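You operate a simulated robot arm through the tools that you are given. There is no shell and no other tool. Be economical: measure what you need, move in short steps, check, and stop when the job is done.

You run a simulated two-armed robot. Do the job below in one go: nothing can be reset, and whatever is moved stays where it is left.

TASK
Pick up the black scoop with one hand, pass it to the other hand and put it on the counter top beside the pillar.

The check looks at the end state, three seconds after you hand in, the way a careful person would. Anything else that was tipped, shoved, dropped, spilled or broken makes it a failure.

THE ROBOT
Two 6-joint arms with two-finger parallel grippers on one trunk, on a base that drives. Base frame: it is fixed to the floor where the robot stands at the start and does not move with it; the origin is under the middle of the robot, x ahead of it, y to its left, z up; the surface under the hand at the start is at about z = 0.8. Readings come in m, rad, newtons and seconds.
The left shoulder is at the start at [0.28, 0.185, 1.005], the right one opposite. With the tool pointing down near the work surface each hand reaches from about 0.56 to 0.94 m from the robot's upright axis, wherever it stands, measured 20 degrees to its own side. Places, roughly: counter top beside the pillar [0.7, 0, 0.8]. Payload 1.57 kg a hand.
Tool frame (each hand has its own): the origin (TCP) lies between the finger pads and is the grasp point; the fingertips stand 0.03 m ahead of it; z points along the fingers, y is the line along which they close. Largest opening 0.08 m; finger width 0.017, thickness 0.012; the body of the gripper, 0.04 by 0.082 m, starts 0.08 m behind the TCP.
Orientation is told as [roll, pitch, yaw] about the base's x, y, z axes, in that order, counted from this pose: with the fingers straight down and closing along the base's y, the tool's x points along the base's -x, its y along +y and its z along -z.

THE INTERFACE
- The arms move only by the tool nudge_tool. It takes "left_motion", "right_motion" or both (then of equal length, played together; a hand with none holds still); each is a list of rows, each an object of numbers (a shift or turn left out is 0, a gripper value left out holds the last): "x", "y", "z": the shift along the base's x, y, z in m; "rx", "ry", "rz": the turn, a rotation vector about the base's x, y, z in rad; "gripper": the closure, from 0 (fully open) to 1 (shut). In form: [{"x": .., "y": .., "z": .., "rx": .., "ry": .., "rz": .., "gripper": ..}, ...]. A call has 1 to 12 rows; each row shifts and turns the commanded pose from where the row before left it. Each row takes 0.2 s and may step no farther than 0.05 m and 0.15 rad from the row before; otherwise, or with a gripper value out of range, the whole call is refused. Where a pose cannot be reached the arm comes as near as it can. A force on the tool above 40 N (or 10 N above the force at the start of the call, whichever is more), or a blocked arm, ends the call early, and 0.2 s more pass. Each finger travels about 0.153 m/s and halts on what it meets, pressing with about 32 N; the grip force reading is that of the motor and also rises with nothing between the fingers. The clock runs only during rows and for 0.2 s after the last one: add rows that do not move to give the fingers time. The reply holds the time, the measured pose of the TCP, the force on the tool along the base axes, the opening and the grip force, in the units named above and with some noise, with the torque about the TCP (base axes, N m) and any sound that the robot's microphone picked up.
- Cameras (640 x 400 px; columns grow to the right, rows downward): "scene" is now at [0.2325, -0.0176, 1.4395]; the picture's right is [-0.20, -0.98, 0.00], its down [-0.78, 0.16, -0.61] and it looks along [0.59, -0.12, -0.80] (base axes); focal length 214 px, centre (320, 200). "left" rides on the left gripper at [0.072, 0.007, -0.122] in its tool frame; the picture's right is [-0.09, 1.00, 0.00], its down [-0.84, -0.08, -0.54] and it looks along [-0.54, -0.05, 0.84] (tool axes); focal length 238 px, centre (320, 200). "right" rides on the right gripper at [0.072, -0.007, -0.122] in its tool frame; the picture's right is [0.09, 1.00, 0.00], its down [-0.84, 0.08, -0.54] and it looks along [-0.54, 0.05, 0.84] (tool axes); focal length 238 px, centre (320, 200). There is no depth. A picture from a camera that has moved, and an enlarged one, comes with that camera's place and axes in the base frame and with its lens.
- camera(camera): a new picture of that camera. It takes no simulated time.
- lift_body(by): slides the trunk up (or, below 0, down) by that many m; the arms and the scene camera ride with it, the base frame stays. It gives what a move gives, with no picture.
- base_move(legs): drives the robot by 1 to 6 legs, each [ahead, turn to the left] in m and rad, along the robot's own axes; the way and the turn of a leg run together, so that a leg with both is an arc; at most 1.5 m and 3.142 rad a leg. The arms and the cameras ride along, it lands a little off, and it stops where it bumps. It gives what a move gives.
- turn_head(pan, tilt): turns the head with the scene camera to pan (to the left, within 1.501 rad either way) and tilt (down, from -0.506 to 1.204), counted from straight ahead of the robot. It gives what a move gives.
- inspect(camera, box): a new picture of the part [left, top, right, bottom] of that camera's present view, enlarged. It takes no simulated time.
- sign_off(): hands the job in; it is judged then, once.

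Go step by step. Nothing tells you exact positions but the pictures and the camera data: compare them with the known pose of the tool, close in by small moves and look again before you grip or let go. The budget is 120 turns and 108 pictures, counting those below and the enlarged ones. Unless the task says otherwise, let go and move clear before handing in, and close with one line.

The tools are called after "Request:" by a JSON object that holds its "fn" and its "kwargs". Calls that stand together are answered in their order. nudge_tool: Moves the arms, as the interface text tells. Its arguments: {"type":"object","properties":{"left_motion":{"type":"array"},"right_motion":{"type":"array"}},"required":[]} The other tools are called the same way: lift_body (by) slides the trunk up or down; base_move (legs) drives the base; turn_head (pan, tilt) turns the head that bears the scene camera; camera (camera) takes a picture; inspect (camera, box) takes an enlarged picture of a part of a camera's view; sign_off () hands the job in.

At the start:

```text
time_s: 0.0
left_tool_pos: [0.5693, 0.1731, 1.1077]
left_ee_rot: [0.0, 0.001, -0.001]
left_force: [-0.4, 0.2, 0.0]
left_torque: [-0.01, -0.02, 0.0]
left_grip_width: 0.0803
left_grasp_force: 0.0
right_tool_pos: [0.5545, -0.2843, 1.1144]
right_ee_rot: [-0.001, 0.001, -0.001]
right_force: [-0.4, 0.5, -0.1]
right_torque: [0.01, 0.0, -0.02]
right_grip_width: 0.0798
right_grasp_force: 0.1
trunk travel left (down, up): [-0.7, 0.29]
robot x, y, heading: [-0.0025, -0.0003, -0.001]
head pan, tilt: [-0.202, 0.92]
```

scene: 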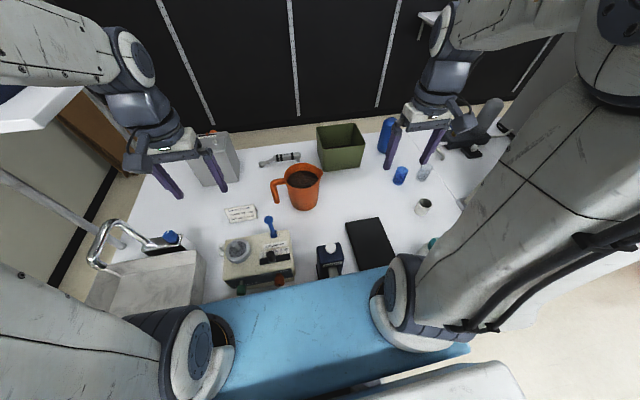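
right: 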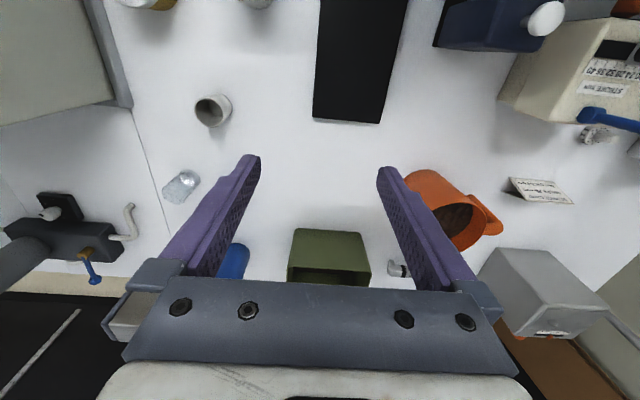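
left: 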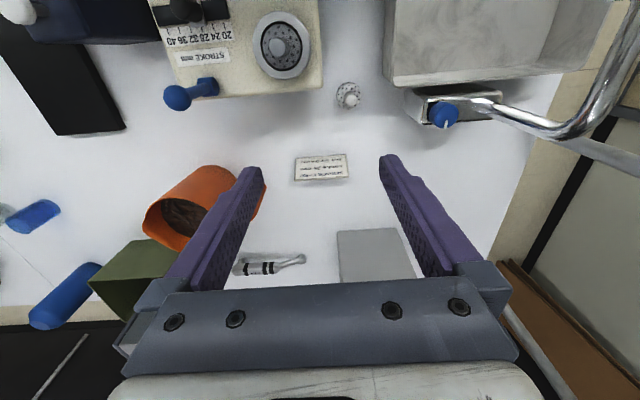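

I see a counter with a mug, an olive bin, a pump-like device and a gray sink, but no clear black scoop or pillar yet. I'll enlarge parts of the view to find them.

Request:
{"fn": "inspect", "kwargs": {"camera": "scene", "box": [360, 80, 520, 220]}}

Request:
{"fn": "inspect", "kwargs": {"camera": "scene", "box": [210, 120, 410, 300]}}

Request:
{"fn": "inspect", "kwargs": {"camera": "right", "box": [0, 0, 320, 300]}}

Request:
{"fn": "turn_head", "kwargs": {"pan": -0.9, "tilt": 0.7}}

```text
2.86 times, centred on (440, 150) of scene
camera zoom: at [0.2325, -0.0176, 1.4395], right [-0.2, -0.98, 0.0], down [-0.78, 0.16, -0.61], along [0.59, -0.12, -0.8], focal length 613 px, centre (-23, 343)
```

zoom: 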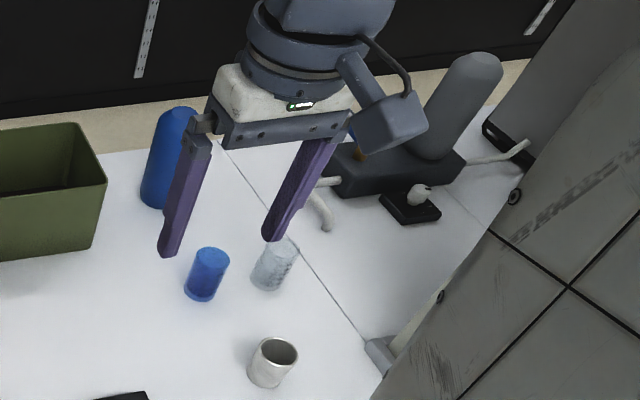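

```text
2.22 times, centred on (310, 210) of scene
camera zoom: at [0.2325, -0.0176, 1.4395], right [-0.2, -0.98, 0.0], down [-0.78, 0.16, -0.61], along [0.59, -0.12, -0.8], focal length 477 px, centre (342, 178)
```

zoom: 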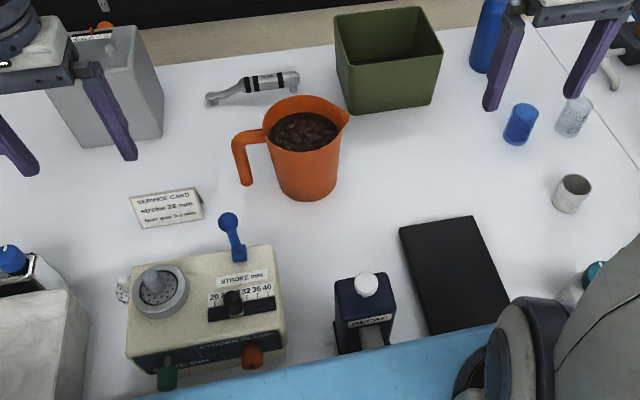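

```text
1.33 times, centred on (160, 150) of right
camera zoom: at [0.4815, -0.2904, 1.2377], right [-0.09, 1.0, 0.0], down [0.84, 0.08, 0.54], along [0.54, 0.05, -0.84], focal length 318 px, centre (533, 267)
```

zoom: 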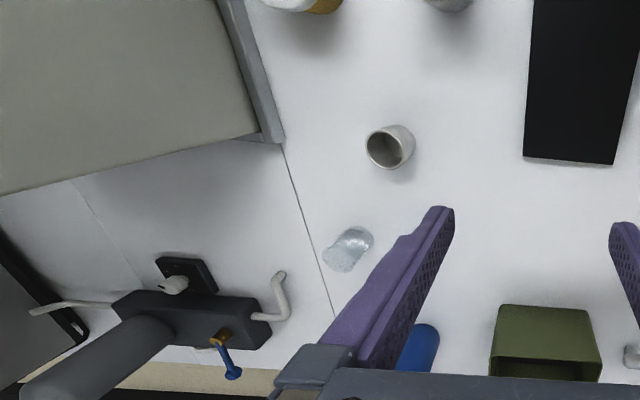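

```text
time_s: 1.1
left_tool_pos: [0.5696, 0.1734, 1.1066]
left_ee_rot: [0.001, 0.001, 0.0]
left_force: [-0.6, -0.7, 0.0]
left_torque: [0.02, 0.0, 0.01]
left_grip_width: 0.0799
left_grasp_force: 0.1
right_tool_pos: [0.5558, -0.2833, 1.1162]
right_ee_rot: [0.0, 0.0, 0.001]
right_force: [-0.3, 0.0, 0.2]
right_torque: [0.02, -0.02, 0.0]
right_grip_width: 0.0798
right_grasp_force: 0.1
trunk travel left (down, up): [-0.7, 0.29]
robot x, y, heading: [0.0011, 0.0012, -0.002]
head pan, tilt: [-0.901, 0.7]
```

No scoop in this area yet; the counter in front is the destination. Looking around to the right.

Request:
{"fn": "camera", "kwargs": {"camera": "scene"}}

Request:
{"fn": "turn_head", "kwargs": {"pan": -1.45, "tilt": 0.4}}

Request:
{"fn": "camera", "kwargs": {"camera": "scene"}}

Request:
{"fn": "turn_head", "kwargs": {"pan": 1.2, "tilt": 0.6}}

Request:
{"fn": "camera", "kwargs": {"camera": "scene"}}

```text
101 pictures are left
camera scene: at [0.2124, -0.0691, 1.457], right [-0.78, -0.62, 0.0], down [-0.4, 0.5, -0.76], along [0.48, -0.6, -0.64], focal length 214 px, centre (320, 200)
```

scene: 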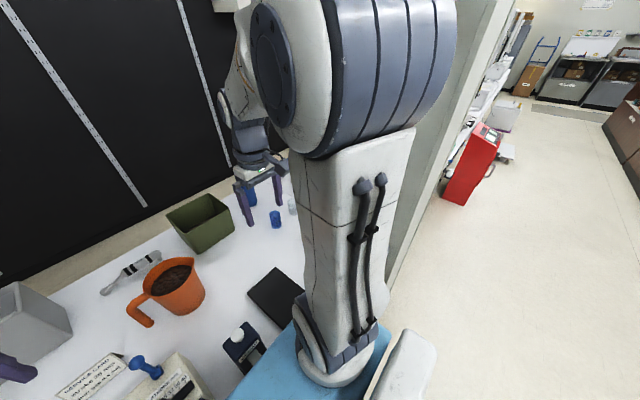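

```text
time_s: 2.0
left_tool_pos: [0.5699, 0.1729, 1.1071]
left_ee_rot: [-0.001, 0.001, 0.0]
left_force: [-0.2, -0.1, 0.0]
left_torque: [0.0, 0.0, 0.0]
left_grip_width: 0.0799
left_grasp_force: 0.1
right_tool_pos: [0.5542, -0.2832, 1.1144]
right_ee_rot: [0.001, -0.001, 0.001]
right_force: [-0.4, -0.4, 0.0]
right_torque: [-0.01, 0.01, -0.01]
right_grip_width: 0.08
right_grasp_force: 0.1
trunk travel left (down, up): [-0.7, 0.29]
robot x, y, heading: [-0.0023, 0.0005, -0.001]
head pan, tilt: [-1.45, 0.4]
```

```text
100 pictures are left
camera scene: at [0.1708, -0.0946, 1.4839], right [-0.99, -0.12, 0.0], down [-0.05, 0.39, -0.92], along [0.11, -0.91, -0.39], focal length 214 px, centre (320, 200)
```

scene: 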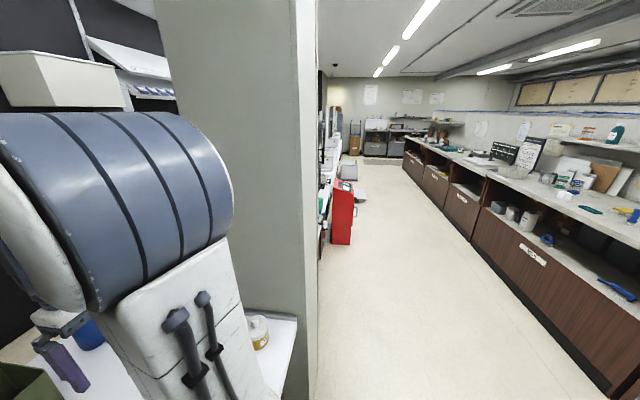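

```text
time_s: 4.4
left_tool_pos: [0.5688, 0.1717, 1.1083]
left_ee_rot: [0.0, -0.002, -0.002]
left_force: [0.2, 0.7, 0.1]
left_torque: [-0.02, 0.01, 0.0]
left_grip_width: 0.0798
left_grasp_force: 0.1
right_tool_pos: [0.555, -0.283, 1.1158]
right_ee_rot: [-0.001, 0.0, 0.001]
right_force: [-0.1, 0.5, -0.9]
right_torque: [-0.05, 0.02, 0.04]
right_grip_width: 0.0798
right_grasp_force: 0.0
trunk travel left (down, up): [-0.7, 0.29]
robot x, y, heading: [0.0039, 0.0005, 0.0]
head pan, tilt: [1.201, 0.6]
```

```text
99 pictures are left
camera scene: at [0.1916, 0.0798, 1.4657], right [0.93, -0.36, 0.0], down [-0.2, -0.53, -0.83], along [0.3, 0.77, -0.56], focal length 214 px, centre (320, 200)
```

scene: 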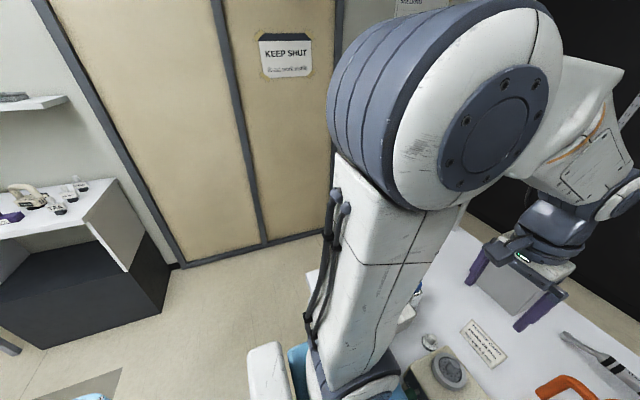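

Still no scoop. I'll check the side shelf, and the front area in more detail, including inside the bin and box.

Request:
{"fn": "inspect", "kwargs": {"camera": "scene", "box": [0, 150, 160, 250]}}

Request:
{"fn": "turn_head", "kwargs": {"pan": 0.25, "tilt": 0.6}}

Request:
{"fn": "camera", "kwargs": {"camera": "scene"}}

Request:
{"fn": "turn_head", "kwargs": {"pan": -0.4, "tilt": 0.6}}

Request:
{"fn": "camera", "kwargs": {"camera": "scene"}}

Request:
{"fn": "inspect", "kwargs": {"camera": "left", "box": [0, 160, 420, 400]}}

Request:
{"fn": "inspect", "kwargs": {"camera": "right", "box": [260, 150, 640, 350]}}

```text
4.00 times, centred on (80, 200) of scene
camera zoom: at [0.1916, 0.0798, 1.4657], right [0.93, -0.36, 0.0], down [-0.2, -0.53, -0.83], along [0.3, 0.77, -0.56], focal length 858 px, centre (1280, 200)
```

zoom: 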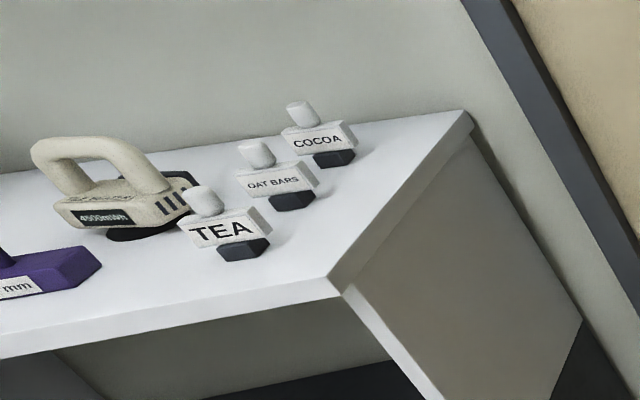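

```text
time_s: 5.6
left_tool_pos: [0.5693, 0.1716, 1.1074]
left_ee_rot: [0.001, 0.001, 0.0]
left_force: [0.4, 0.9, 0.6]
left_torque: [0.01, 0.03, 0.0]
left_grip_width: 0.0802
left_grasp_force: 0.2
right_tool_pos: [0.555, -0.2829, 1.1149]
right_ee_rot: [0.0, 0.001, 0.001]
right_force: [1.0, 1.3, 0.1]
right_torque: [0.0, -0.01, -0.01]
right_grip_width: 0.0801
right_grasp_force: 0.0
trunk travel left (down, up): [-0.7, 0.29]
robot x, y, heading: [-0.0005, -0.0017, 0.003]
head pan, tilt: [0.25, 0.6]
```

```text
97 pictures are left
camera scene: at [0.2452, 0.0193, 1.4657], right [0.25, -0.97, 0.0], down [-0.55, -0.14, -0.83], along [0.8, 0.2, -0.56], focal length 214 px, centre (320, 200)
```

scene: 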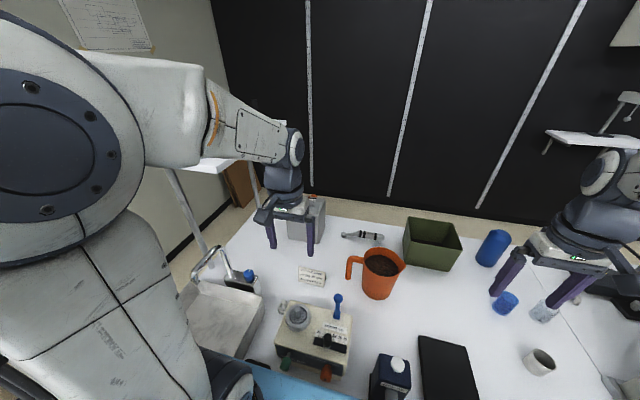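

```text
time_s: 6.7
left_tool_pos: [0.5689, 0.1719, 1.1065]
left_ee_rot: [0.0, -0.001, 0.002]
left_force: [0.5, 0.1, -0.2]
left_torque: [0.0, -0.03, 0.01]
left_grip_width: 0.0804
left_grasp_force: 0.0
right_tool_pos: [0.5551, -0.2825, 1.1165]
right_ee_rot: [0.0, 0.0, 0.001]
right_force: [0.1, 0.1, 0.1]
right_torque: [-0.02, -0.01, -0.01]
right_grip_width: 0.08
right_grasp_force: 0.1
trunk travel left (down, up): [-0.7, 0.29]
robot x, y, heading: [-0.0011, 0.0012, -0.0]
head pan, tilt: [-0.4, 0.6]
```

```text
96 pictures are left
camera scene: at [0.241, -0.0369, 1.4657], right [-0.39, -0.92, 0.0], down [-0.52, 0.22, -0.83], along [0.76, -0.32, -0.56], focal length 214 px, centre (320, 200)
```

scene: 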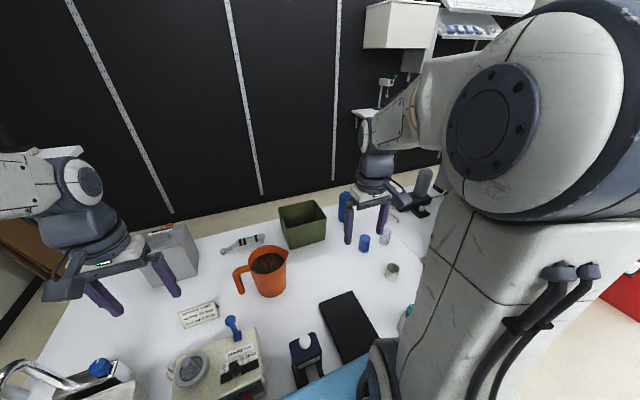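

```text
1.52 times, centred on (210, 280) of left
camera zoom: at [0.4957, 0.1798, 1.229], right [0.09, 1.0, 0.0], down [0.84, -0.08, 0.54], along [0.54, -0.05, -0.84], focal length 363 px, centre (488, 78)
```

zoom: 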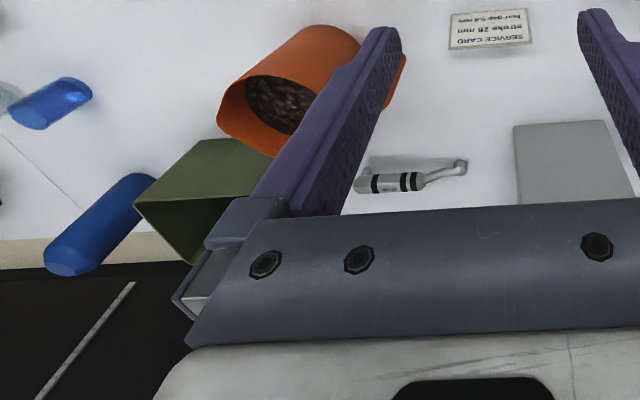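

```text
1.68 times, centred on (450, 250) of right
camera zoom: at [0.4815, -0.2904, 1.2377], right [-0.09, 1.0, 0.0], down [0.84, 0.08, 0.54], along [0.54, 0.05, -0.84], focal length 401 px, centre (101, 116)
```

zoom: 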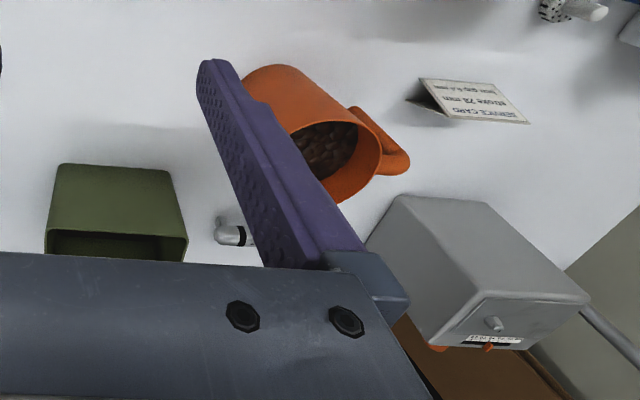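

The scoop isn't on the part of the counter visible so far. I'll look straight down near the front edge and farther right/left.

Request:
{"fn": "turn_head", "kwargs": {"pan": 0.0, "tilt": 1.2}}

Request:
{"fn": "camera", "kwargs": {"camera": "scene"}}

Request:
{"fn": "turn_head", "kwargs": {"pan": 1.5, "tilt": 0.3}}

Request:
{"fn": "camera", "kwargs": {"camera": "scene"}}

Request:
{"fn": "turn_head", "kwargs": {"pan": -1.5, "tilt": 0.3}}

Request:
{"fn": "inspect", "kwargs": {"camera": "scene", "box": [380, 130, 640, 330]}}

Request:
{"fn": "inspect", "kwargs": {"camera": "scene", "box": [220, 100, 380, 220]}}

```text
time_s: 7.7
left_tool_pos: [0.5691, 0.1735, 1.1076]
left_ee_rot: [-0.001, 0.0, -0.001]
left_force: [-0.4, 0.3, -0.1]
left_torque: [-0.03, 0.0, -0.03]
left_grip_width: 0.0802
left_grasp_force: 0.0
right_tool_pos: [0.5563, -0.2847, 1.1143]
right_ee_rot: [-0.001, 0.001, 0.001]
right_force: [-0.7, 0.4, -0.4]
right_torque: [0.0, 0.06, 0.01]
right_grip_width: 0.0799
right_grasp_force: 0.0
trunk travel left (down, up): [-0.7, 0.29]
robot x, y, heading: [-0.0026, -0.0017, -0.001]
head pan, tilt: [0.0, 1.201]
```

```text
93 pictures are left
camera scene: at [0.2156, -0.0026, 1.4211], right [0.0, -1.0, 0.0], down [-0.93, 0.0, -0.36], along [0.36, 0.0, -0.93], focal length 214 px, centre (320, 200)
```

scene: 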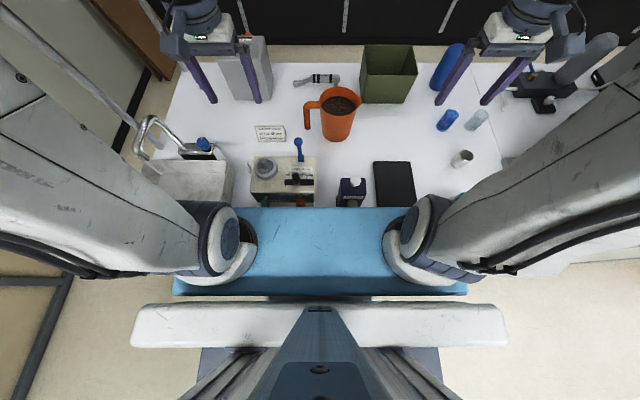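

```text
time_s: 9.3
left_tool_pos: [0.5692, 0.1712, 1.1073]
left_ee_rot: [0.0, 0.0, 0.0]
left_force: [0.7, 0.2, -0.5]
left_torque: [0.01, -0.01, -0.01]
left_grip_width: 0.0801
left_grasp_force: 0.1
right_tool_pos: [0.5545, -0.2836, 1.1143]
right_ee_rot: [0.001, 0.001, -0.001]
right_force: [0.3, -0.6, 0.9]
right_torque: [-0.03, 0.0, -0.02]
right_grip_width: 0.0799
right_grasp_force: 0.1
trunk travel left (down, up): [-0.7, 0.29]
robot x, y, heading: [0.0001, 0.0011, -0.002]
head pan, tilt: [1.499, 0.3]
```

```text
92 pictures are left
camera scene: at [0.1663, 0.0905, 1.4931], right [1.0, -0.07, 0.0], down [-0.02, -0.3, -0.96], along [0.07, 0.95, -0.3], focal length 214 px, centre (320, 200)
```

scene: 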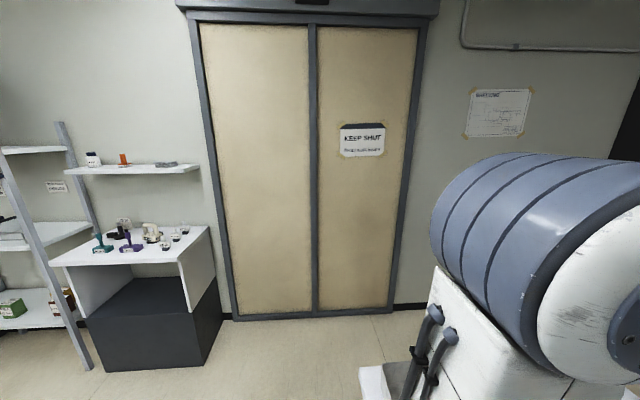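

```text
time_s: 11.9
left_tool_pos: [0.5682, 0.1727, 1.1076]
left_ee_rot: [-0.001, 0.0, 0.0]
left_force: [0.6, -0.2, 0.3]
left_torque: [0.01, 0.02, 0.01]
left_grip_width: 0.0799
left_grasp_force: 0.1
right_tool_pos: [0.5553, -0.2828, 1.1145]
right_ee_rot: [0.0, 0.0, 0.0]
right_force: [-0.2, -0.2, -0.2]
right_torque: [0.0, -0.01, -0.01]
right_grip_width: 0.08
right_grasp_force: 0.0
trunk travel left (down, up): [-0.7, 0.29]
robot x, y, heading: [0.004, 0.0011, -0.001]
head pan, tilt: [-1.499, 0.3]
```

```text
2.00 times, centred on (510, 230) of scene
camera zoom: at [0.1663, -0.0957, 1.4932], right [-1.0, -0.07, 0.0], down [-0.02, 0.29, -0.96], along [0.07, -0.95, -0.3], focal length 429 px, centre (-60, 140)
```

zoom: 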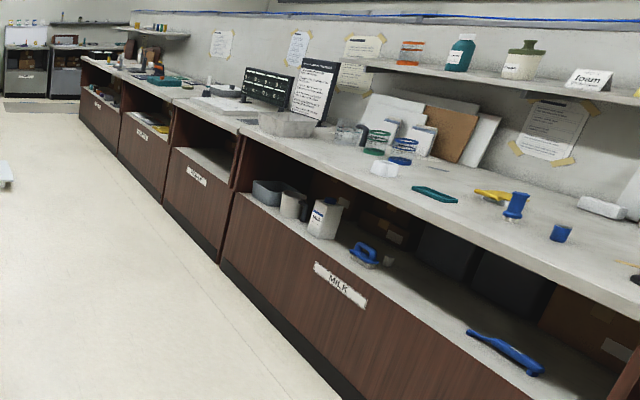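

```text
3.33 times, centred on (300, 160) of scene
camera zoom: at [0.1663, -0.0957, 1.4932], right [-1.0, -0.07, 0.0], down [-0.02, 0.29, -0.96], along [0.07, -0.95, -0.3], focal length 715 px, centre (387, 333)
```

zoom: 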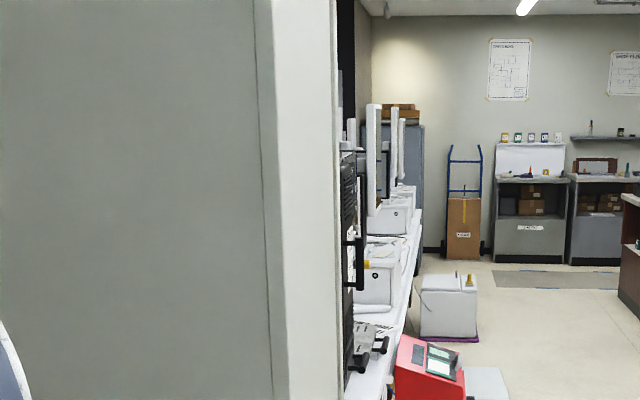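

The robot stands in an aisle; there are other counters behind. A group of small items sits on the side table to the left; I'll zoom there.

Request:
{"fn": "turn_head", "kwargs": {"pan": 1.5, "tilt": 0.3}}

Request:
{"fn": "inspect", "kwargs": {"camera": "scene", "box": [40, 140, 220, 270]}}

Request:
{"fn": "base_move", "kwargs": {"legs": [[-0.6, 0]]}}

Request:
{"fn": "camera", "kwargs": {"camera": "scene"}}

```text
time_s: 14.5
left_tool_pos: [0.569, 0.1732, 1.1077]
left_ee_rot: [-0.001, -0.001, 0.0]
left_force: [0.4, -0.8, -0.1]
left_torque: [0.0, 0.0, -0.01]
left_grip_width: 0.0801
left_grasp_force: 0.1
right_tool_pos: [0.555, -0.2828, 1.1139]
right_ee_rot: [0.001, -0.001, 0.001]
right_force: [-0.2, 0.4, 0.5]
right_torque: [-0.01, 0.03, 0.0]
right_grip_width: 0.0801
right_grasp_force: 0.1
trunk travel left (down, up): [-0.7, 0.29]
robot x, y, heading: [-0.0003, -0.0012, 0.004]
head pan, tilt: [1.499, 0.3]
```

```text
3.08 times, centred on (130, 205) of scene
camera zoom: at [0.1663, 0.0905, 1.4932], right [1.0, -0.07, 0.0], down [-0.02, -0.29, -0.96], along [0.07, 0.95, -0.3], focal length 660 px, centre (905, 185)
```

zoom: 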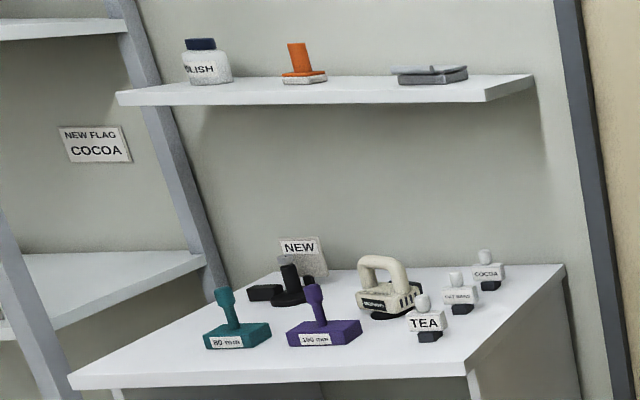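

```text
time_s: 17.8
left_tool_pos: [-0.0204, 0.1732, 1.1071]
left_ee_rot: [-0.001, 0.0, 0.004]
left_force: [0.5, 0.2, 0.1]
left_torque: [-0.02, 0.01, 0.0]
left_grip_width: 0.0799
left_grasp_force: 0.0
right_tool_pos: [-0.0331, -0.2821, 1.1139]
right_ee_rot: [0.0, -0.001, 0.003]
right_force: [-0.6, 0.2, 0.0]
right_torque: [-0.02, 0.01, -0.02]
right_grip_width: 0.0798
right_grasp_force: 0.0
trunk travel left (down, up): [-0.7, 0.29]
robot x, y, heading: [-0.5899, 0.0035, 0.006]
head pan, tilt: [1.499, 0.3]
```

```text
88 pictures are left
camera scene: at [-0.4233, 0.09, 1.4931], right [1.0, -0.07, 0.0], down [-0.02, -0.29, -0.96], along [0.06, 0.95, -0.3], focal length 214 px, centre (320, 200)
```

scene: 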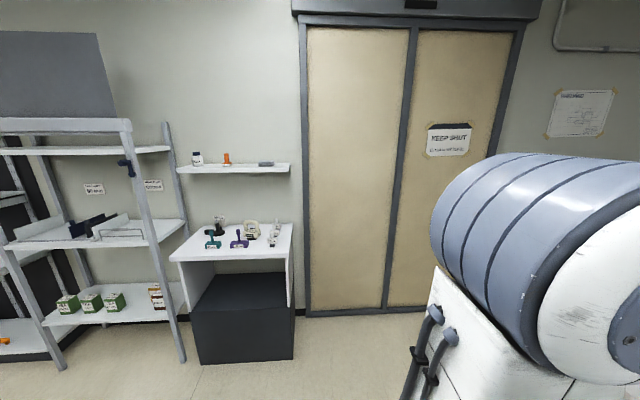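

Backed off. Now turning left to survey the left and rear.

Request:
{"fn": "base_move", "kwargs": {"legs": [[0, 1.57]]}}

Request:
{"fn": "camera", "kwargs": {"camera": "scene"}}

Request:
{"fn": "turn_head", "kwargs": {"pan": 0.3, "tilt": 0.3}}

Request:
{"fn": "camera", "kwargs": {"camera": "scene"}}

Request:
{"fn": "turn_head", "kwargs": {"pan": -1.5, "tilt": 0.3}}

Request:
{"fn": "camera", "kwargs": {"camera": "scene"}}

```text
time_s: 22.1
left_tool_pos: [-0.7712, 0.5649, 1.1076]
left_ee_rot: [-0.001, -0.001, 1.589]
left_force: [0.6, 0.4, 0.4]
left_torque: [0.02, 0.0, 0.01]
left_grip_width: 0.0798
left_grasp_force: 0.1
right_tool_pos: [-0.3156, 0.5585, 1.1135]
right_ee_rot: [0.0, 0.0, 1.589]
right_force: [0.8, -0.3, 0.1]
right_torque: [0.02, 0.01, 0.0]
right_grip_width: 0.08
right_grasp_force: 0.0
trunk travel left (down, up): [-0.7, 0.29]
robot x, y, heading: [-0.588, 0.0023, 1.589]
head pan, tilt: [1.499, 0.3]
```

```text
87 pictures are left
camera scene: at [-0.6858, 0.1614, 1.4932], right [0.05, 1.0, 0.0], down [0.3, -0.02, -0.96], along [-0.95, 0.05, -0.3], focal length 214 px, centre (320, 200)
```

scene: 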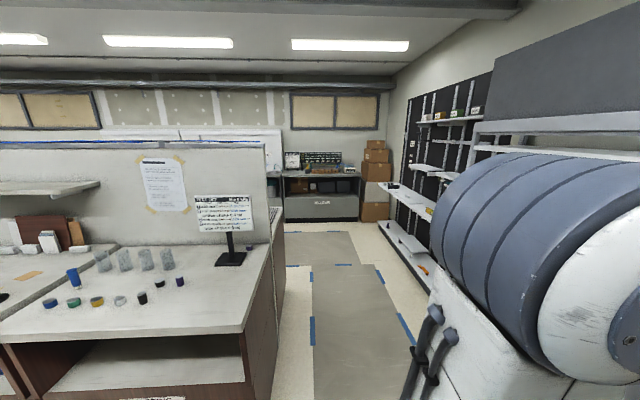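

```text
time_s: 23.5
left_tool_pos: [-0.7719, 0.5659, 1.1073]
left_ee_rot: [-0.001, 0.0, 1.588]
left_force: [-1.1, -0.4, -0.2]
left_torque: [0.01, -0.01, 0.05]
left_grip_width: 0.0799
left_grasp_force: 0.0
right_tool_pos: [-0.3145, 0.5589, 1.1142]
right_ee_rot: [0.0, -0.001, 1.589]
right_force: [-0.4, 0.9, 0.6]
right_torque: [0.01, -0.02, 0.01]
right_grip_width: 0.08
right_grasp_force: 0.1
trunk travel left (down, up): [-0.7, 0.29]
robot x, y, heading: [-0.5884, -0.0042, 1.591]
head pan, tilt: [0.3, 0.3]
```

```text
86 pictures are left
camera scene: at [-0.6218, 0.245, 1.4932], right [0.95, 0.31, 0.0], down [0.09, -0.28, -0.96], along [-0.3, 0.91, -0.3], focal length 214 px, centre (320, 200)
```

scene: 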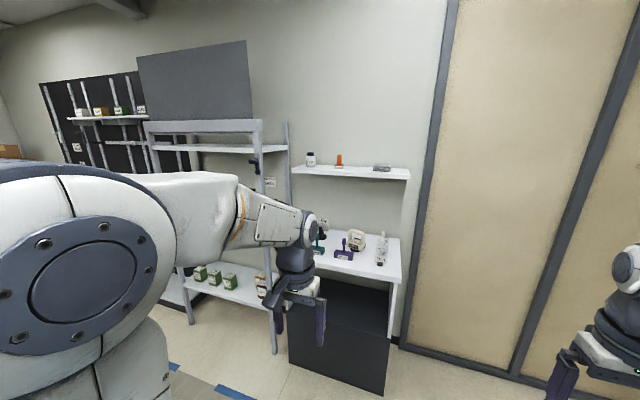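

```text
time_s: 25.3
left_tool_pos: [-0.7715, 0.5658, 1.1071]
left_ee_rot: [0.0, -0.001, 1.588]
left_force: [0.6, 0.5, -0.6]
left_torque: [-0.03, 0.01, 0.01]
left_grip_width: 0.0802
left_grasp_force: 0.0
right_tool_pos: [-0.3151, 0.5579, 1.1137]
right_ee_rot: [-0.001, 0.002, 1.589]
right_force: [-0.8, 0.5, 0.9]
right_torque: [0.02, -0.02, -0.02]
right_grip_width: 0.0799
right_grasp_force: 0.1
trunk travel left (down, up): [-0.7, 0.29]
robot x, y, heading: [-0.5915, -0.0013, 1.585]
head pan, tilt: [-1.499, 0.3]
```

```text
85 pictures are left
camera scene: at [-0.4996, 0.1646, 1.4932], right [0.09, -1.0, 0.0], down [-0.29, -0.03, -0.96], along [0.95, 0.08, -0.3], focal length 214 px, centre (320, 200)
```

scene: 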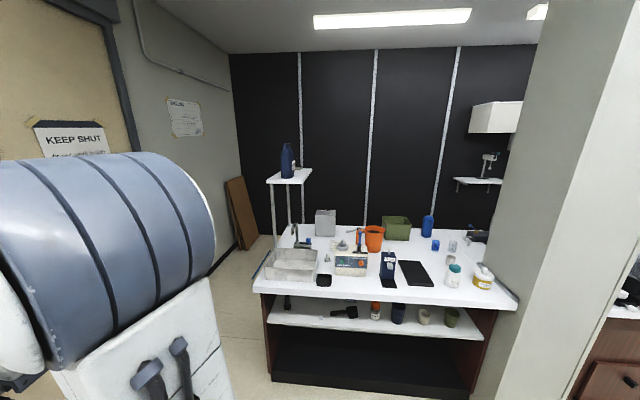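

There is a shelf under the front counter, with a dark scoop-like thing on it. Zooming in.

Request:
{"fn": "inspect", "kwargs": {"camera": "scene", "box": [250, 260, 490, 390]}}

Request:
{"fn": "inspect", "kwargs": {"camera": "scene", "box": [310, 290, 390, 340]}}

Request:
{"fn": "inspect", "kwargs": {"camera": "scene", "box": [250, 200, 530, 320]}}

```text
2.67 times, centred on (370, 325) of scene
camera zoom: at [-0.4996, 0.1646, 1.4932], right [0.09, -1.0, 0.0], down [-0.29, -0.03, -0.96], along [0.95, 0.08, -0.3], focal length 572 px, centre (187, -133)
```

zoom: 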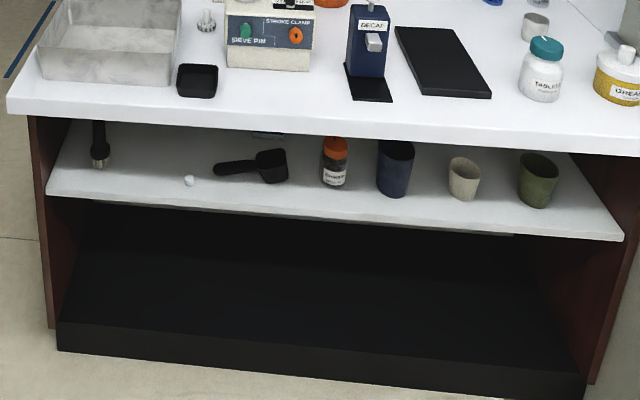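

```text
8.00 times, centred on (350, 315) of scene
camera zoom: at [-0.4996, 0.1646, 1.4932], right [0.09, -1.0, 0.0], down [-0.29, -0.03, -0.96], along [0.95, 0.08, -0.3], focal length 1716 px, centre (80, -720)
```

zoom: 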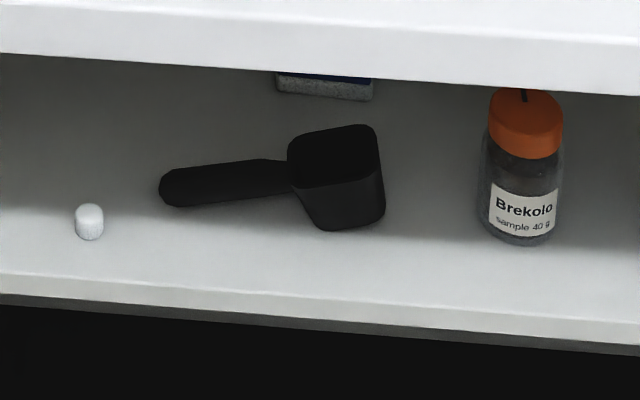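

```text
2.29 times, centred on (390, 260) of scene
camera zoom: at [-0.4996, 0.1646, 1.4932], right [0.09, -1.0, 0.0], down [-0.29, -0.03, -0.96], along [0.95, 0.08, -0.3], focal length 490 px, centre (160, 63)
```

zoom: 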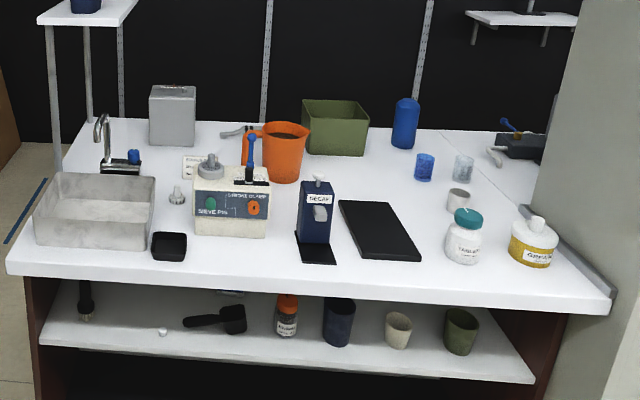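

The black scoop lies on the under-shelf of this counter, bowl at about [0.40, 0.07, 0.6], handle towards +y. I'll face the counter again and lower the trunk to look in.

Request:
{"fn": "base_move", "kwargs": {"legs": [[0, -1.585]]}}

Request:
{"fn": "lift_body", "kwargs": {"by": -0.45}}

Request:
{"fn": "turn_head", "kwargs": {"pan": 0.15, "tilt": 0.45}}

Request:
{"fn": "camera", "kwargs": {"camera": "scene"}}

```text
time_s: 29.6
left_tool_pos: [-0.0183, 0.1633, 1.1062]
left_ee_rot: [-0.001, 0.0, -0.014]
left_force: [-0.1, 0.7, 0.3]
left_torque: [0.01, 0.01, 0.0]
left_grip_width: 0.0802
left_grasp_force: 0.1
right_tool_pos: [-0.0386, -0.2919, 1.1147]
right_ee_rot: [0.0, 0.001, -0.014]
right_force: [0.5, -0.6, -1.1]
right_torque: [-0.01, 0.02, 0.0]
right_grip_width: 0.0801
right_grasp_force: 0.2
trunk travel left (down, up): [-0.7, 0.29]
robot x, y, heading: [-0.5884, -0.0018, -0.015]
head pan, tilt: [-1.499, 0.3]
```

```text
refused: -0.45 is not a number from -0.4 to 0.4
```

```text
time_s: 31.2
left_tool_pos: [-0.0178, 0.1631, 1.1071]
left_ee_rot: [-0.001, -0.001, -0.014]
left_force: [0.3, 0.3, 0.4]
left_torque: [0.02, -0.01, 0.01]
left_grip_width: 0.0799
left_grasp_force: 0.0
right_tool_pos: [-0.0383, -0.2929, 1.1132]
right_ee_rot: [0.001, -0.001, -0.014]
right_force: [-0.1, -1.0, -0.5]
right_torque: [0.0, -0.01, 0.03]
right_grip_width: 0.0796
right_grasp_force: 0.1
trunk travel left (down, up): [-0.7, 0.29]
robot x, y, heading: [-0.5902, -0.0032, -0.018]
head pan, tilt: [0.15, 0.45]
```

```text
81 pictures are left
camera scene: at [-0.3388, 0.0064, 1.4792], right [0.13, -0.99, 0.0], down [-0.43, -0.06, -0.9], along [0.89, 0.12, -0.44], focal length 214 px, centre (320, 200)
```

scene: 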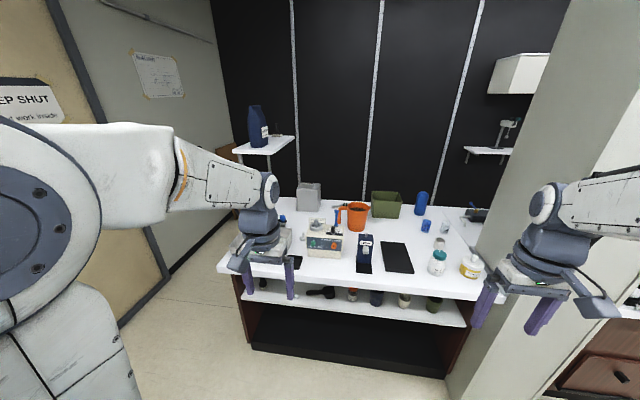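

Request:
{"fn": "lift_body", "kwargs": {"by": -0.4}}

Request:
{"fn": "turn_head", "kwargs": {"pan": 0.15, "tilt": 0.5}}

Request:
{"fn": "camera", "kwargs": {"camera": "scene"}}

Request:
{"fn": "camera", "kwargs": {"camera": "left"}}

```text
time_s: 35.1
left_tool_pos: [-0.0184, 0.1646, 0.7073]
left_ee_rot: [0.0, 0.001, -0.015]
left_force: [0.0, -0.4, 0.3]
left_torque: [-0.01, -0.02, 0.0]
left_grip_width: 0.0802
left_grasp_force: 0.0
right_tool_pos: [-0.0378, -0.2927, 0.7152]
right_ee_rot: [0.002, -0.001, -0.015]
right_force: [-0.3, -0.1, 0.0]
right_torque: [0.0, 0.0, -0.02]
right_grip_width: 0.0796
right_grasp_force: 0.1
trunk travel left (down, up): [-0.3, 0.69]
robot x, y, heading: [-0.5895, -0.0025, -0.011]
head pan, tilt: [0.15, 0.45]
```

```text
time_s: 35.7
left_tool_pos: [-0.0174, 0.1638, 0.7067]
left_ee_rot: [0.0, 0.0, -0.013]
left_force: [-0.2, -0.2, 0.5]
left_torque: [0.0, -0.02, 0.02]
left_grip_width: 0.0801
left_grasp_force: 0.0
right_tool_pos: [-0.0383, -0.2929, 0.7152]
right_ee_rot: [0.001, 0.002, -0.014]
right_force: [-0.3, -0.2, -0.2]
right_torque: [-0.01, -0.02, 0.0]
right_grip_width: 0.08
right_grasp_force: 0.1
trunk travel left (down, up): [-0.3, 0.69]
robot x, y, heading: [-0.591, -0.0021, -0.015]
head pan, tilt: [0.15, 0.499]
```

```text
80 pictures are left
camera scene: at [-0.3397, 0.0063, 1.0748], right [0.14, -0.99, 0.0], down [-0.47, -0.06, -0.88], along [0.87, 0.12, -0.48], focal length 214 px, centre (320, 200)
```

scene: 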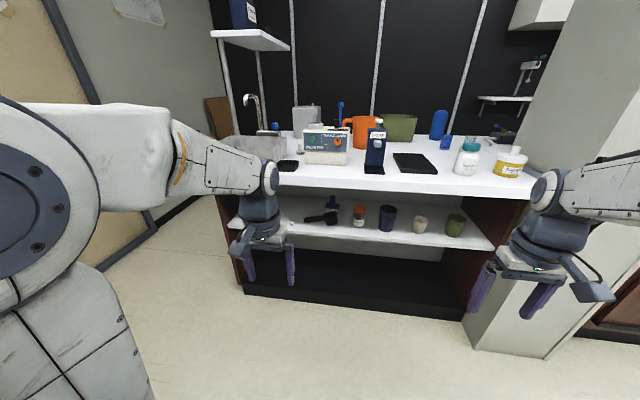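

```text
79 pictures are left
camera left: at [-0.0912, 0.1716, 0.8291], right [0.11, 0.99, 0.0], down [0.84, -0.09, 0.54], along [0.54, -0.06, -0.84], focal length 238 px, centre (320, 200)
```

left: 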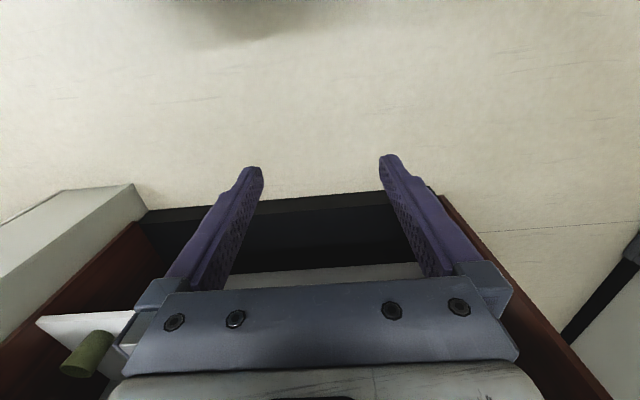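

Request:
{"fn": "inspect", "kwargs": {"camera": "scene", "box": [280, 150, 400, 250]}}

Request:
{"fn": "inspect", "kwargs": {"camera": "scene", "box": [295, 190, 355, 240]}}

```text
4.00 times, centred on (340, 200) of scene
camera zoom: at [-0.3397, 0.0063, 1.0748], right [0.14, -0.99, 0.0], down [-0.47, -0.06, -0.88], along [0.87, 0.12, -0.48], focal length 858 px, centre (240, 200)
```

zoom: 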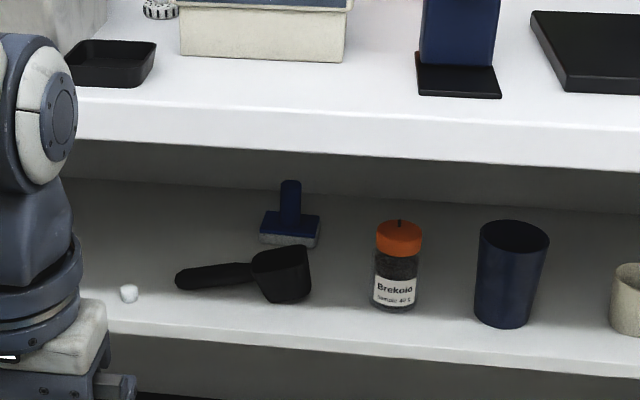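

```text
8.00 times, centred on (325, 215) of scene
camera zoom: at [-0.3397, 0.0063, 1.0748], right [0.14, -0.99, 0.0], down [-0.47, -0.06, -0.88], along [0.87, 0.12, -0.48], focal length 1716 px, centre (280, 80)
```

zoom: 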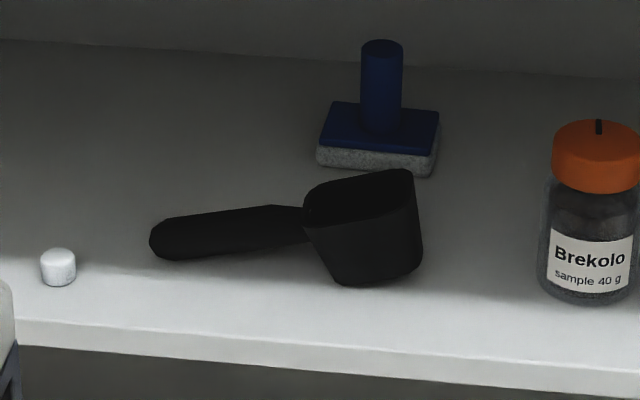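

Triangulating the two views: shelf surface z≈0.526, front edge x≈0.37, counter front x≈0.31; scoop handle runs along y, tip at about [0.45, 0.187], bowl at about [0.455, 0.065]. I'll turn the left tool to point forward (+x) with a vertical closing line.

Request:
{"fn": "nudge_tool", "kwargs": {"left_motion": [{"ry": -0.1428, "x": 0.015}, {"ry": -0.1428, "x": 0.015}, {"ry": -0.1428, "x": 0.015}, {"ry": -0.1428, "x": 0.015}, {"ry": -0.1428, "x": 0.015}, {"ry": -0.1428, "x": 0.015}, {"ry": -0.1428, "x": 0.015}, {"ry": -0.1428, "x": 0.015}, {"ry": -0.1428, "x": 0.015}, {"ry": -0.1428, "x": 0.015}, {"ry": -0.1428}]}}

Request:
{"fn": "nudge_tool", "kwargs": {"left_motion": [{"rx": 0.1428}, {"rx": 0.1428}, {"rx": 0.1428}, {"rx": 0.1428}, {"rx": 0.1428}, {"rx": 0.1428}, {"rx": 0.1428}, {"rx": 0.1428}, {"rx": 0.1428}, {"rx": 0.1428}, {"rx": 0.1428}]}}

Request:
{"fn": "camera", "kwargs": {"camera": "scene"}}

Request:
{"fn": "camera", "kwargs": {"camera": "left"}}

```text
time_s: 38.1
left_tool_pos: [0.1531, 0.153, 0.7219]
left_ee_rot: [0.162, -1.398, -0.096]
left_force: [0.2, 0.3, 0.3]
left_torque: [-0.01, 0.02, 0.03]
left_grip_width: 0.0799
left_grasp_force: 0.0
left hand out of reach, approached as far as the arm can: row 6, 7, 8, 9, 10, 11
right_tool_pos: [-0.0383, -0.292, 0.716]
right_ee_rot: [0.0, -0.001, -0.015]
right_force: [-0.1, -0.3, 1.1]
right_torque: [0.03, 0.0, -0.03]
right_grip_width: 0.0798
right_grasp_force: 0.0
trunk travel left (down, up): [-0.3, 0.69]
robot x, y, heading: [-0.5898, -0.0037, -0.011]
head pan, tilt: [0.15, 0.499]
```

```text
time_s: 40.5
left_tool_pos: [0.1542, 0.1533, 0.7228]
left_ee_rot: [1.634, 0.016, -1.4]
left_force: [0.3, 0.4, -0.6]
left_torque: [0.01, -0.01, 0.02]
left_grip_width: 0.0801
left_grasp_force: 0.0
right_tool_pos: [-0.0383, -0.2924, 0.7151]
right_ee_rot: [-0.001, 0.0, -0.015]
right_force: [-0.5, -0.3, 0.5]
right_torque: [-0.04, -0.03, 0.0]
right_grip_width: 0.0798
right_grasp_force: 0.1
trunk travel left (down, up): [-0.3, 0.69]
robot x, y, heading: [-0.5915, 0.0001, -0.016]
head pan, tilt: [0.15, 0.499]
```

```text
76 pictures are left
camera scene: at [-0.3397, 0.0063, 1.0748], right [0.14, -0.99, 0.0], down [-0.47, -0.06, -0.88], along [0.87, 0.12, -0.48], focal length 214 px, centre (320, 200)
```

scene: 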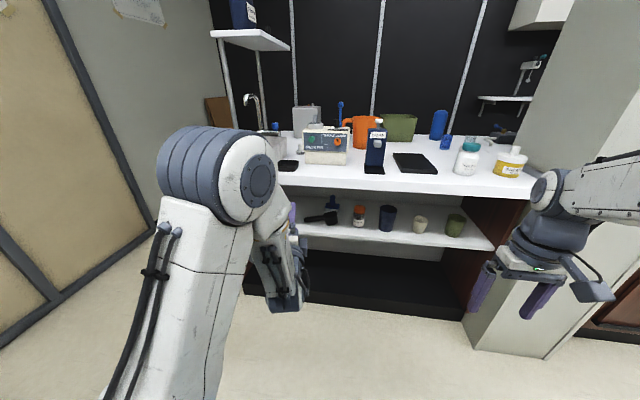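

```text
75 pictures are left
camera left: at [0.02, 0.2034, 0.7224], right [-0.04, -0.12, 0.99], down [-0.38, -0.91, -0.13], along [0.92, -0.39, 0.0], focal length 238 px, centre (320, 200)
```

left: 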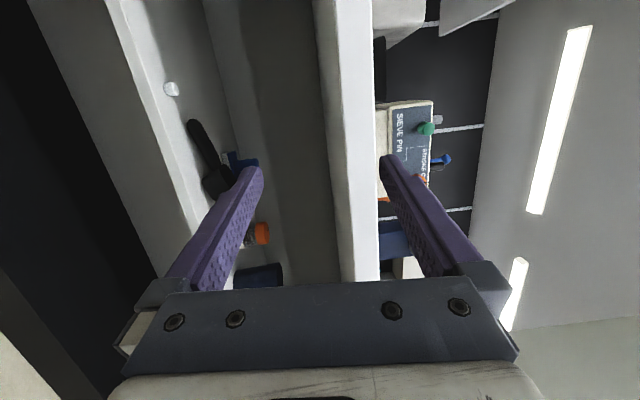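

The tool points forward with a vertical closing line, slightly yawed due to reach limits. I'll lower and advance to get a close look at the handle.

Request:
{"fn": "nudge_tool", "kwargs": {"left_motion": [{"z": -0.03, "x": 0.02}, {"z": -0.03, "x": 0.02}, {"z": -0.03, "x": 0.02}, {"z": -0.03, "x": 0.02}, {"z": -0.02, "x": 0.02}, {"x": 0.02, "rz": 0}, {"x": 0.0}]}}

Request:
{"fn": "camera", "kwargs": {"camera": "left"}}

Request:
{"fn": "camera", "kwargs": {"camera": "scene"}}

```text
time_s: 42.1
left_tool_pos: [0.2721, 0.1524, 0.5826]
left_ee_rot: [1.635, 0.015, -1.399]
left_force: [0.3, -0.3, -0.1]
left_torque: [0.01, 0.01, 0.03]
left_grip_width: 0.0799
left_grasp_force: 0.1
right_tool_pos: [-0.0384, -0.2925, 0.7147]
right_ee_rot: [0.001, 0.0, -0.014]
right_force: [0.2, 0.9, -0.3]
right_torque: [0.0, 0.0, 0.0]
right_grip_width: 0.0801
right_grasp_force: 0.1
trunk travel left (down, up): [-0.3, 0.69]
robot x, y, heading: [-0.5874, 0.0005, -0.017]
head pan, tilt: [0.15, 0.499]
```

```text
74 pictures are left
camera left: at [0.1381, 0.2027, 0.5817], right [-0.04, -0.12, 0.99], down [-0.39, -0.91, -0.12], along [0.92, -0.39, 0.0], focal length 238 px, centre (320, 200)
```

left: 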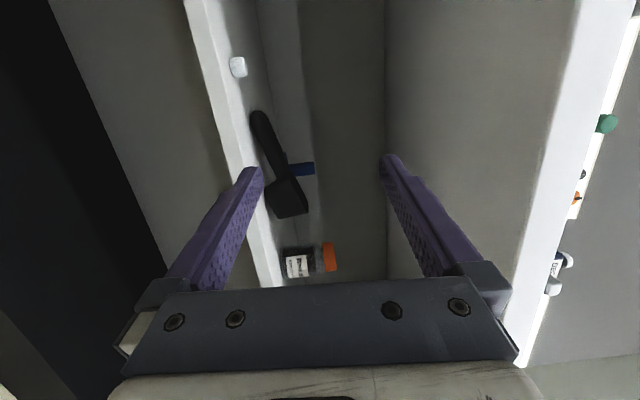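

```text
73 pictures are left
camera scene: at [-0.3397, 0.0063, 1.0747], right [0.14, -0.99, 0.0], down [-0.47, -0.06, -0.88], along [0.87, 0.12, -0.48], focal length 214 px, centre (320, 200)
```

scene: 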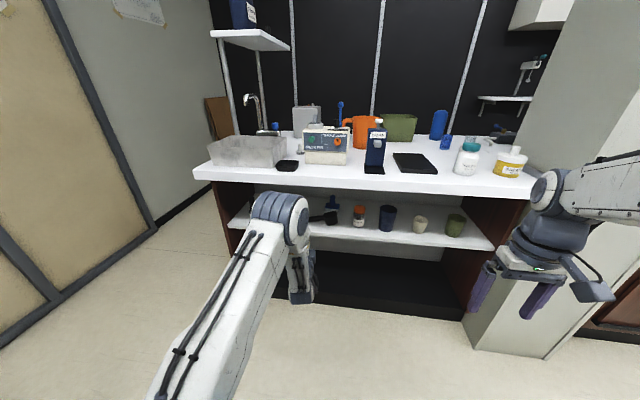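

Request:
{"fn": "inspect", "kwargs": {"camera": "left", "box": [220, 40, 360, 280]}}

Request:
{"fn": "nudge_tool", "kwargs": {"left_motion": [{"rz": -0.06, "ry": 0.1}, {"rz": -0.06, "ry": 0.1}, {"rz": -0.05, "ry": 0.1}, {}]}}

Request:
{"fn": "camera", "kwargs": {"camera": "left"}}

```text
1.67 times, centred on (290, 160) of left
camera zoom: at [0.1381, 0.2027, 0.5817], right [-0.04, -0.12, 0.99], down [-0.39, -0.91, -0.12], along [0.92, -0.39, 0.0], focal length 397 px, centre (370, 267)
```

zoom: 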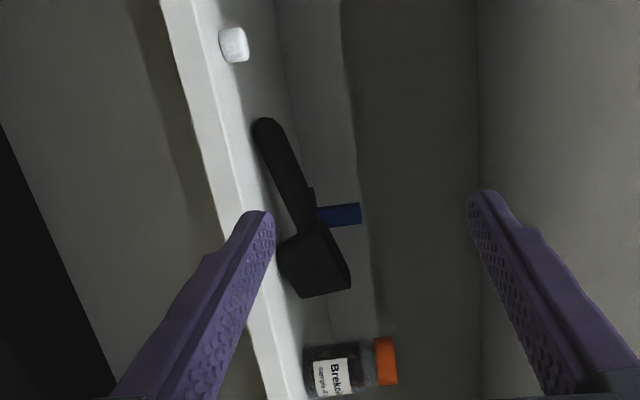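

```text
time_s: 43.1
left_tool_pos: [0.2689, 0.1003, 0.5857]
left_ee_rot: [1.333, 0.044, -1.558]
left_force: [-0.2, 0.2, -0.1]
left_torque: [0.01, 0.04, 0.0]
left_grip_width: 0.08
left_grasp_force: 0.0
left hand out of reach, approached as far as the arm can: row 2, 3
right_tool_pos: [-0.0382, -0.2923, 0.714]
right_ee_rot: [0.002, -0.001, -0.012]
right_force: [0.3, 0.3, 1.4]
right_torque: [0.0, 0.0, 0.02]
right_grip_width: 0.08
right_grasp_force: 0.1
trunk travel left (down, up): [-0.3, 0.69]
robot x, y, heading: [-0.5894, 0.0013, -0.011]
head pan, tilt: [0.15, 0.499]
```

```text
71 pictures are left
camera left: at [0.1492, 0.1698, 0.6248], right [0.24, -0.13, 0.96], down [-0.53, -0.84, 0.02], along [0.81, -0.52, -0.27], focal length 238 px, centre (320, 200)
```

left: 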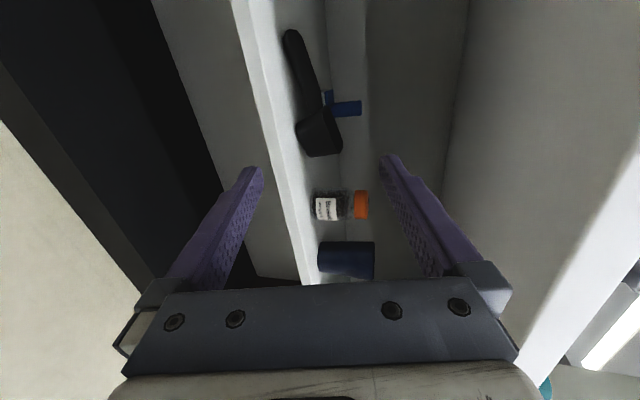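

The handle seems to stand 1–2 cm clear of the shelf, so a vertical pinch works. I'll shift left/advance a bit and check the pose and reach.

Request:
{"fn": "nudge_tool", "kwargs": {"left_motion": [{"y": 0.02, "x": 0.02}, {"y": 0.02, "x": 0.02}, {}]}}

Request:
{"fn": "camera", "kwargs": {"camera": "left"}}

```text
time_s: 43.9
left_tool_pos: [0.3064, 0.0974, 0.592]
left_ee_rot: [1.334, 0.042, -1.56]
left_force: [-1.6, -0.5, -0.1]
left_torque: [-0.03, -0.03, 0.05]
left_grip_width: 0.08
left_grasp_force: 0.1
left hand out of reach, approached as far as the arm can: row 1, 2
right_tool_pos: [-0.0386, -0.2926, 0.7152]
right_ee_rot: [0.001, 0.0, -0.013]
right_force: [0.2, -0.6, -0.2]
right_torque: [0.02, 0.04, -0.02]
right_grip_width: 0.0801
right_grasp_force: 0.1
trunk travel left (down, up): [-0.3, 0.69]
robot x, y, heading: [-0.5918, -0.0007, -0.015]
head pan, tilt: [0.15, 0.499]
```

```text
70 pictures are left
camera left: at [0.1889, 0.167, 0.6302], right [0.24, -0.13, 0.96], down [-0.54, -0.84, 0.02], along [0.81, -0.52, -0.27], focal length 238 px, centre (320, 200)
```

left: 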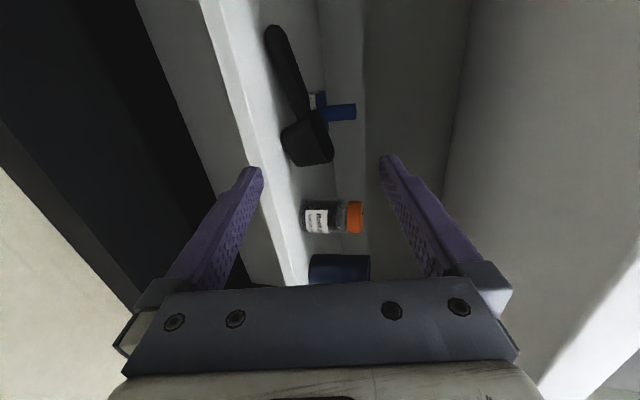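

Yaw is at a limit here, but yaw hardly matters for a vertical pinch. I'll return the yaw a bit and shift y to about 0.13.

Request:
{"fn": "nudge_tool", "kwargs": {"left_motion": [{"rz": 0.08, "y": 0.01}, {"rz": 0.08, "y": 0.012}, {"y": 0.012}, {}]}}

Request:
{"fn": "camera", "kwargs": {"camera": "left"}}

```text
time_s: 44.9
left_tool_pos: [0.3064, 0.1322, 0.5926]
left_ee_rot: [1.337, 0.039, -1.417]
left_force: [0.4, 0.2, 0.0]
left_torque: [-0.01, 0.01, 0.0]
left_grip_width: 0.0802
left_grasp_force: 0.1
right_tool_pos: [-0.0383, -0.2916, 0.714]
right_ee_rot: [0.0, 0.0, -0.013]
right_force: [-0.7, 0.0, -0.1]
right_torque: [0.0, 0.0, 0.02]
right_grip_width: 0.08
right_grasp_force: 0.2
trunk travel left (down, up): [-0.3, 0.69]
robot x, y, heading: [-0.5866, -0.0034, -0.016]
head pan, tilt: [0.15, 0.499]
```

```text
69 pictures are left
camera left: at [0.1795, 0.1847, 0.6302], right [0.25, -0.09, 0.96], down [-0.41, -0.91, 0.02], along [0.88, -0.4, -0.27], focal length 238 px, centre (320, 200)
```

left: 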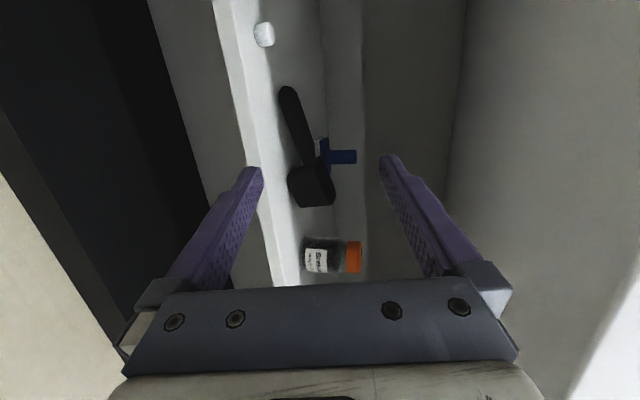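

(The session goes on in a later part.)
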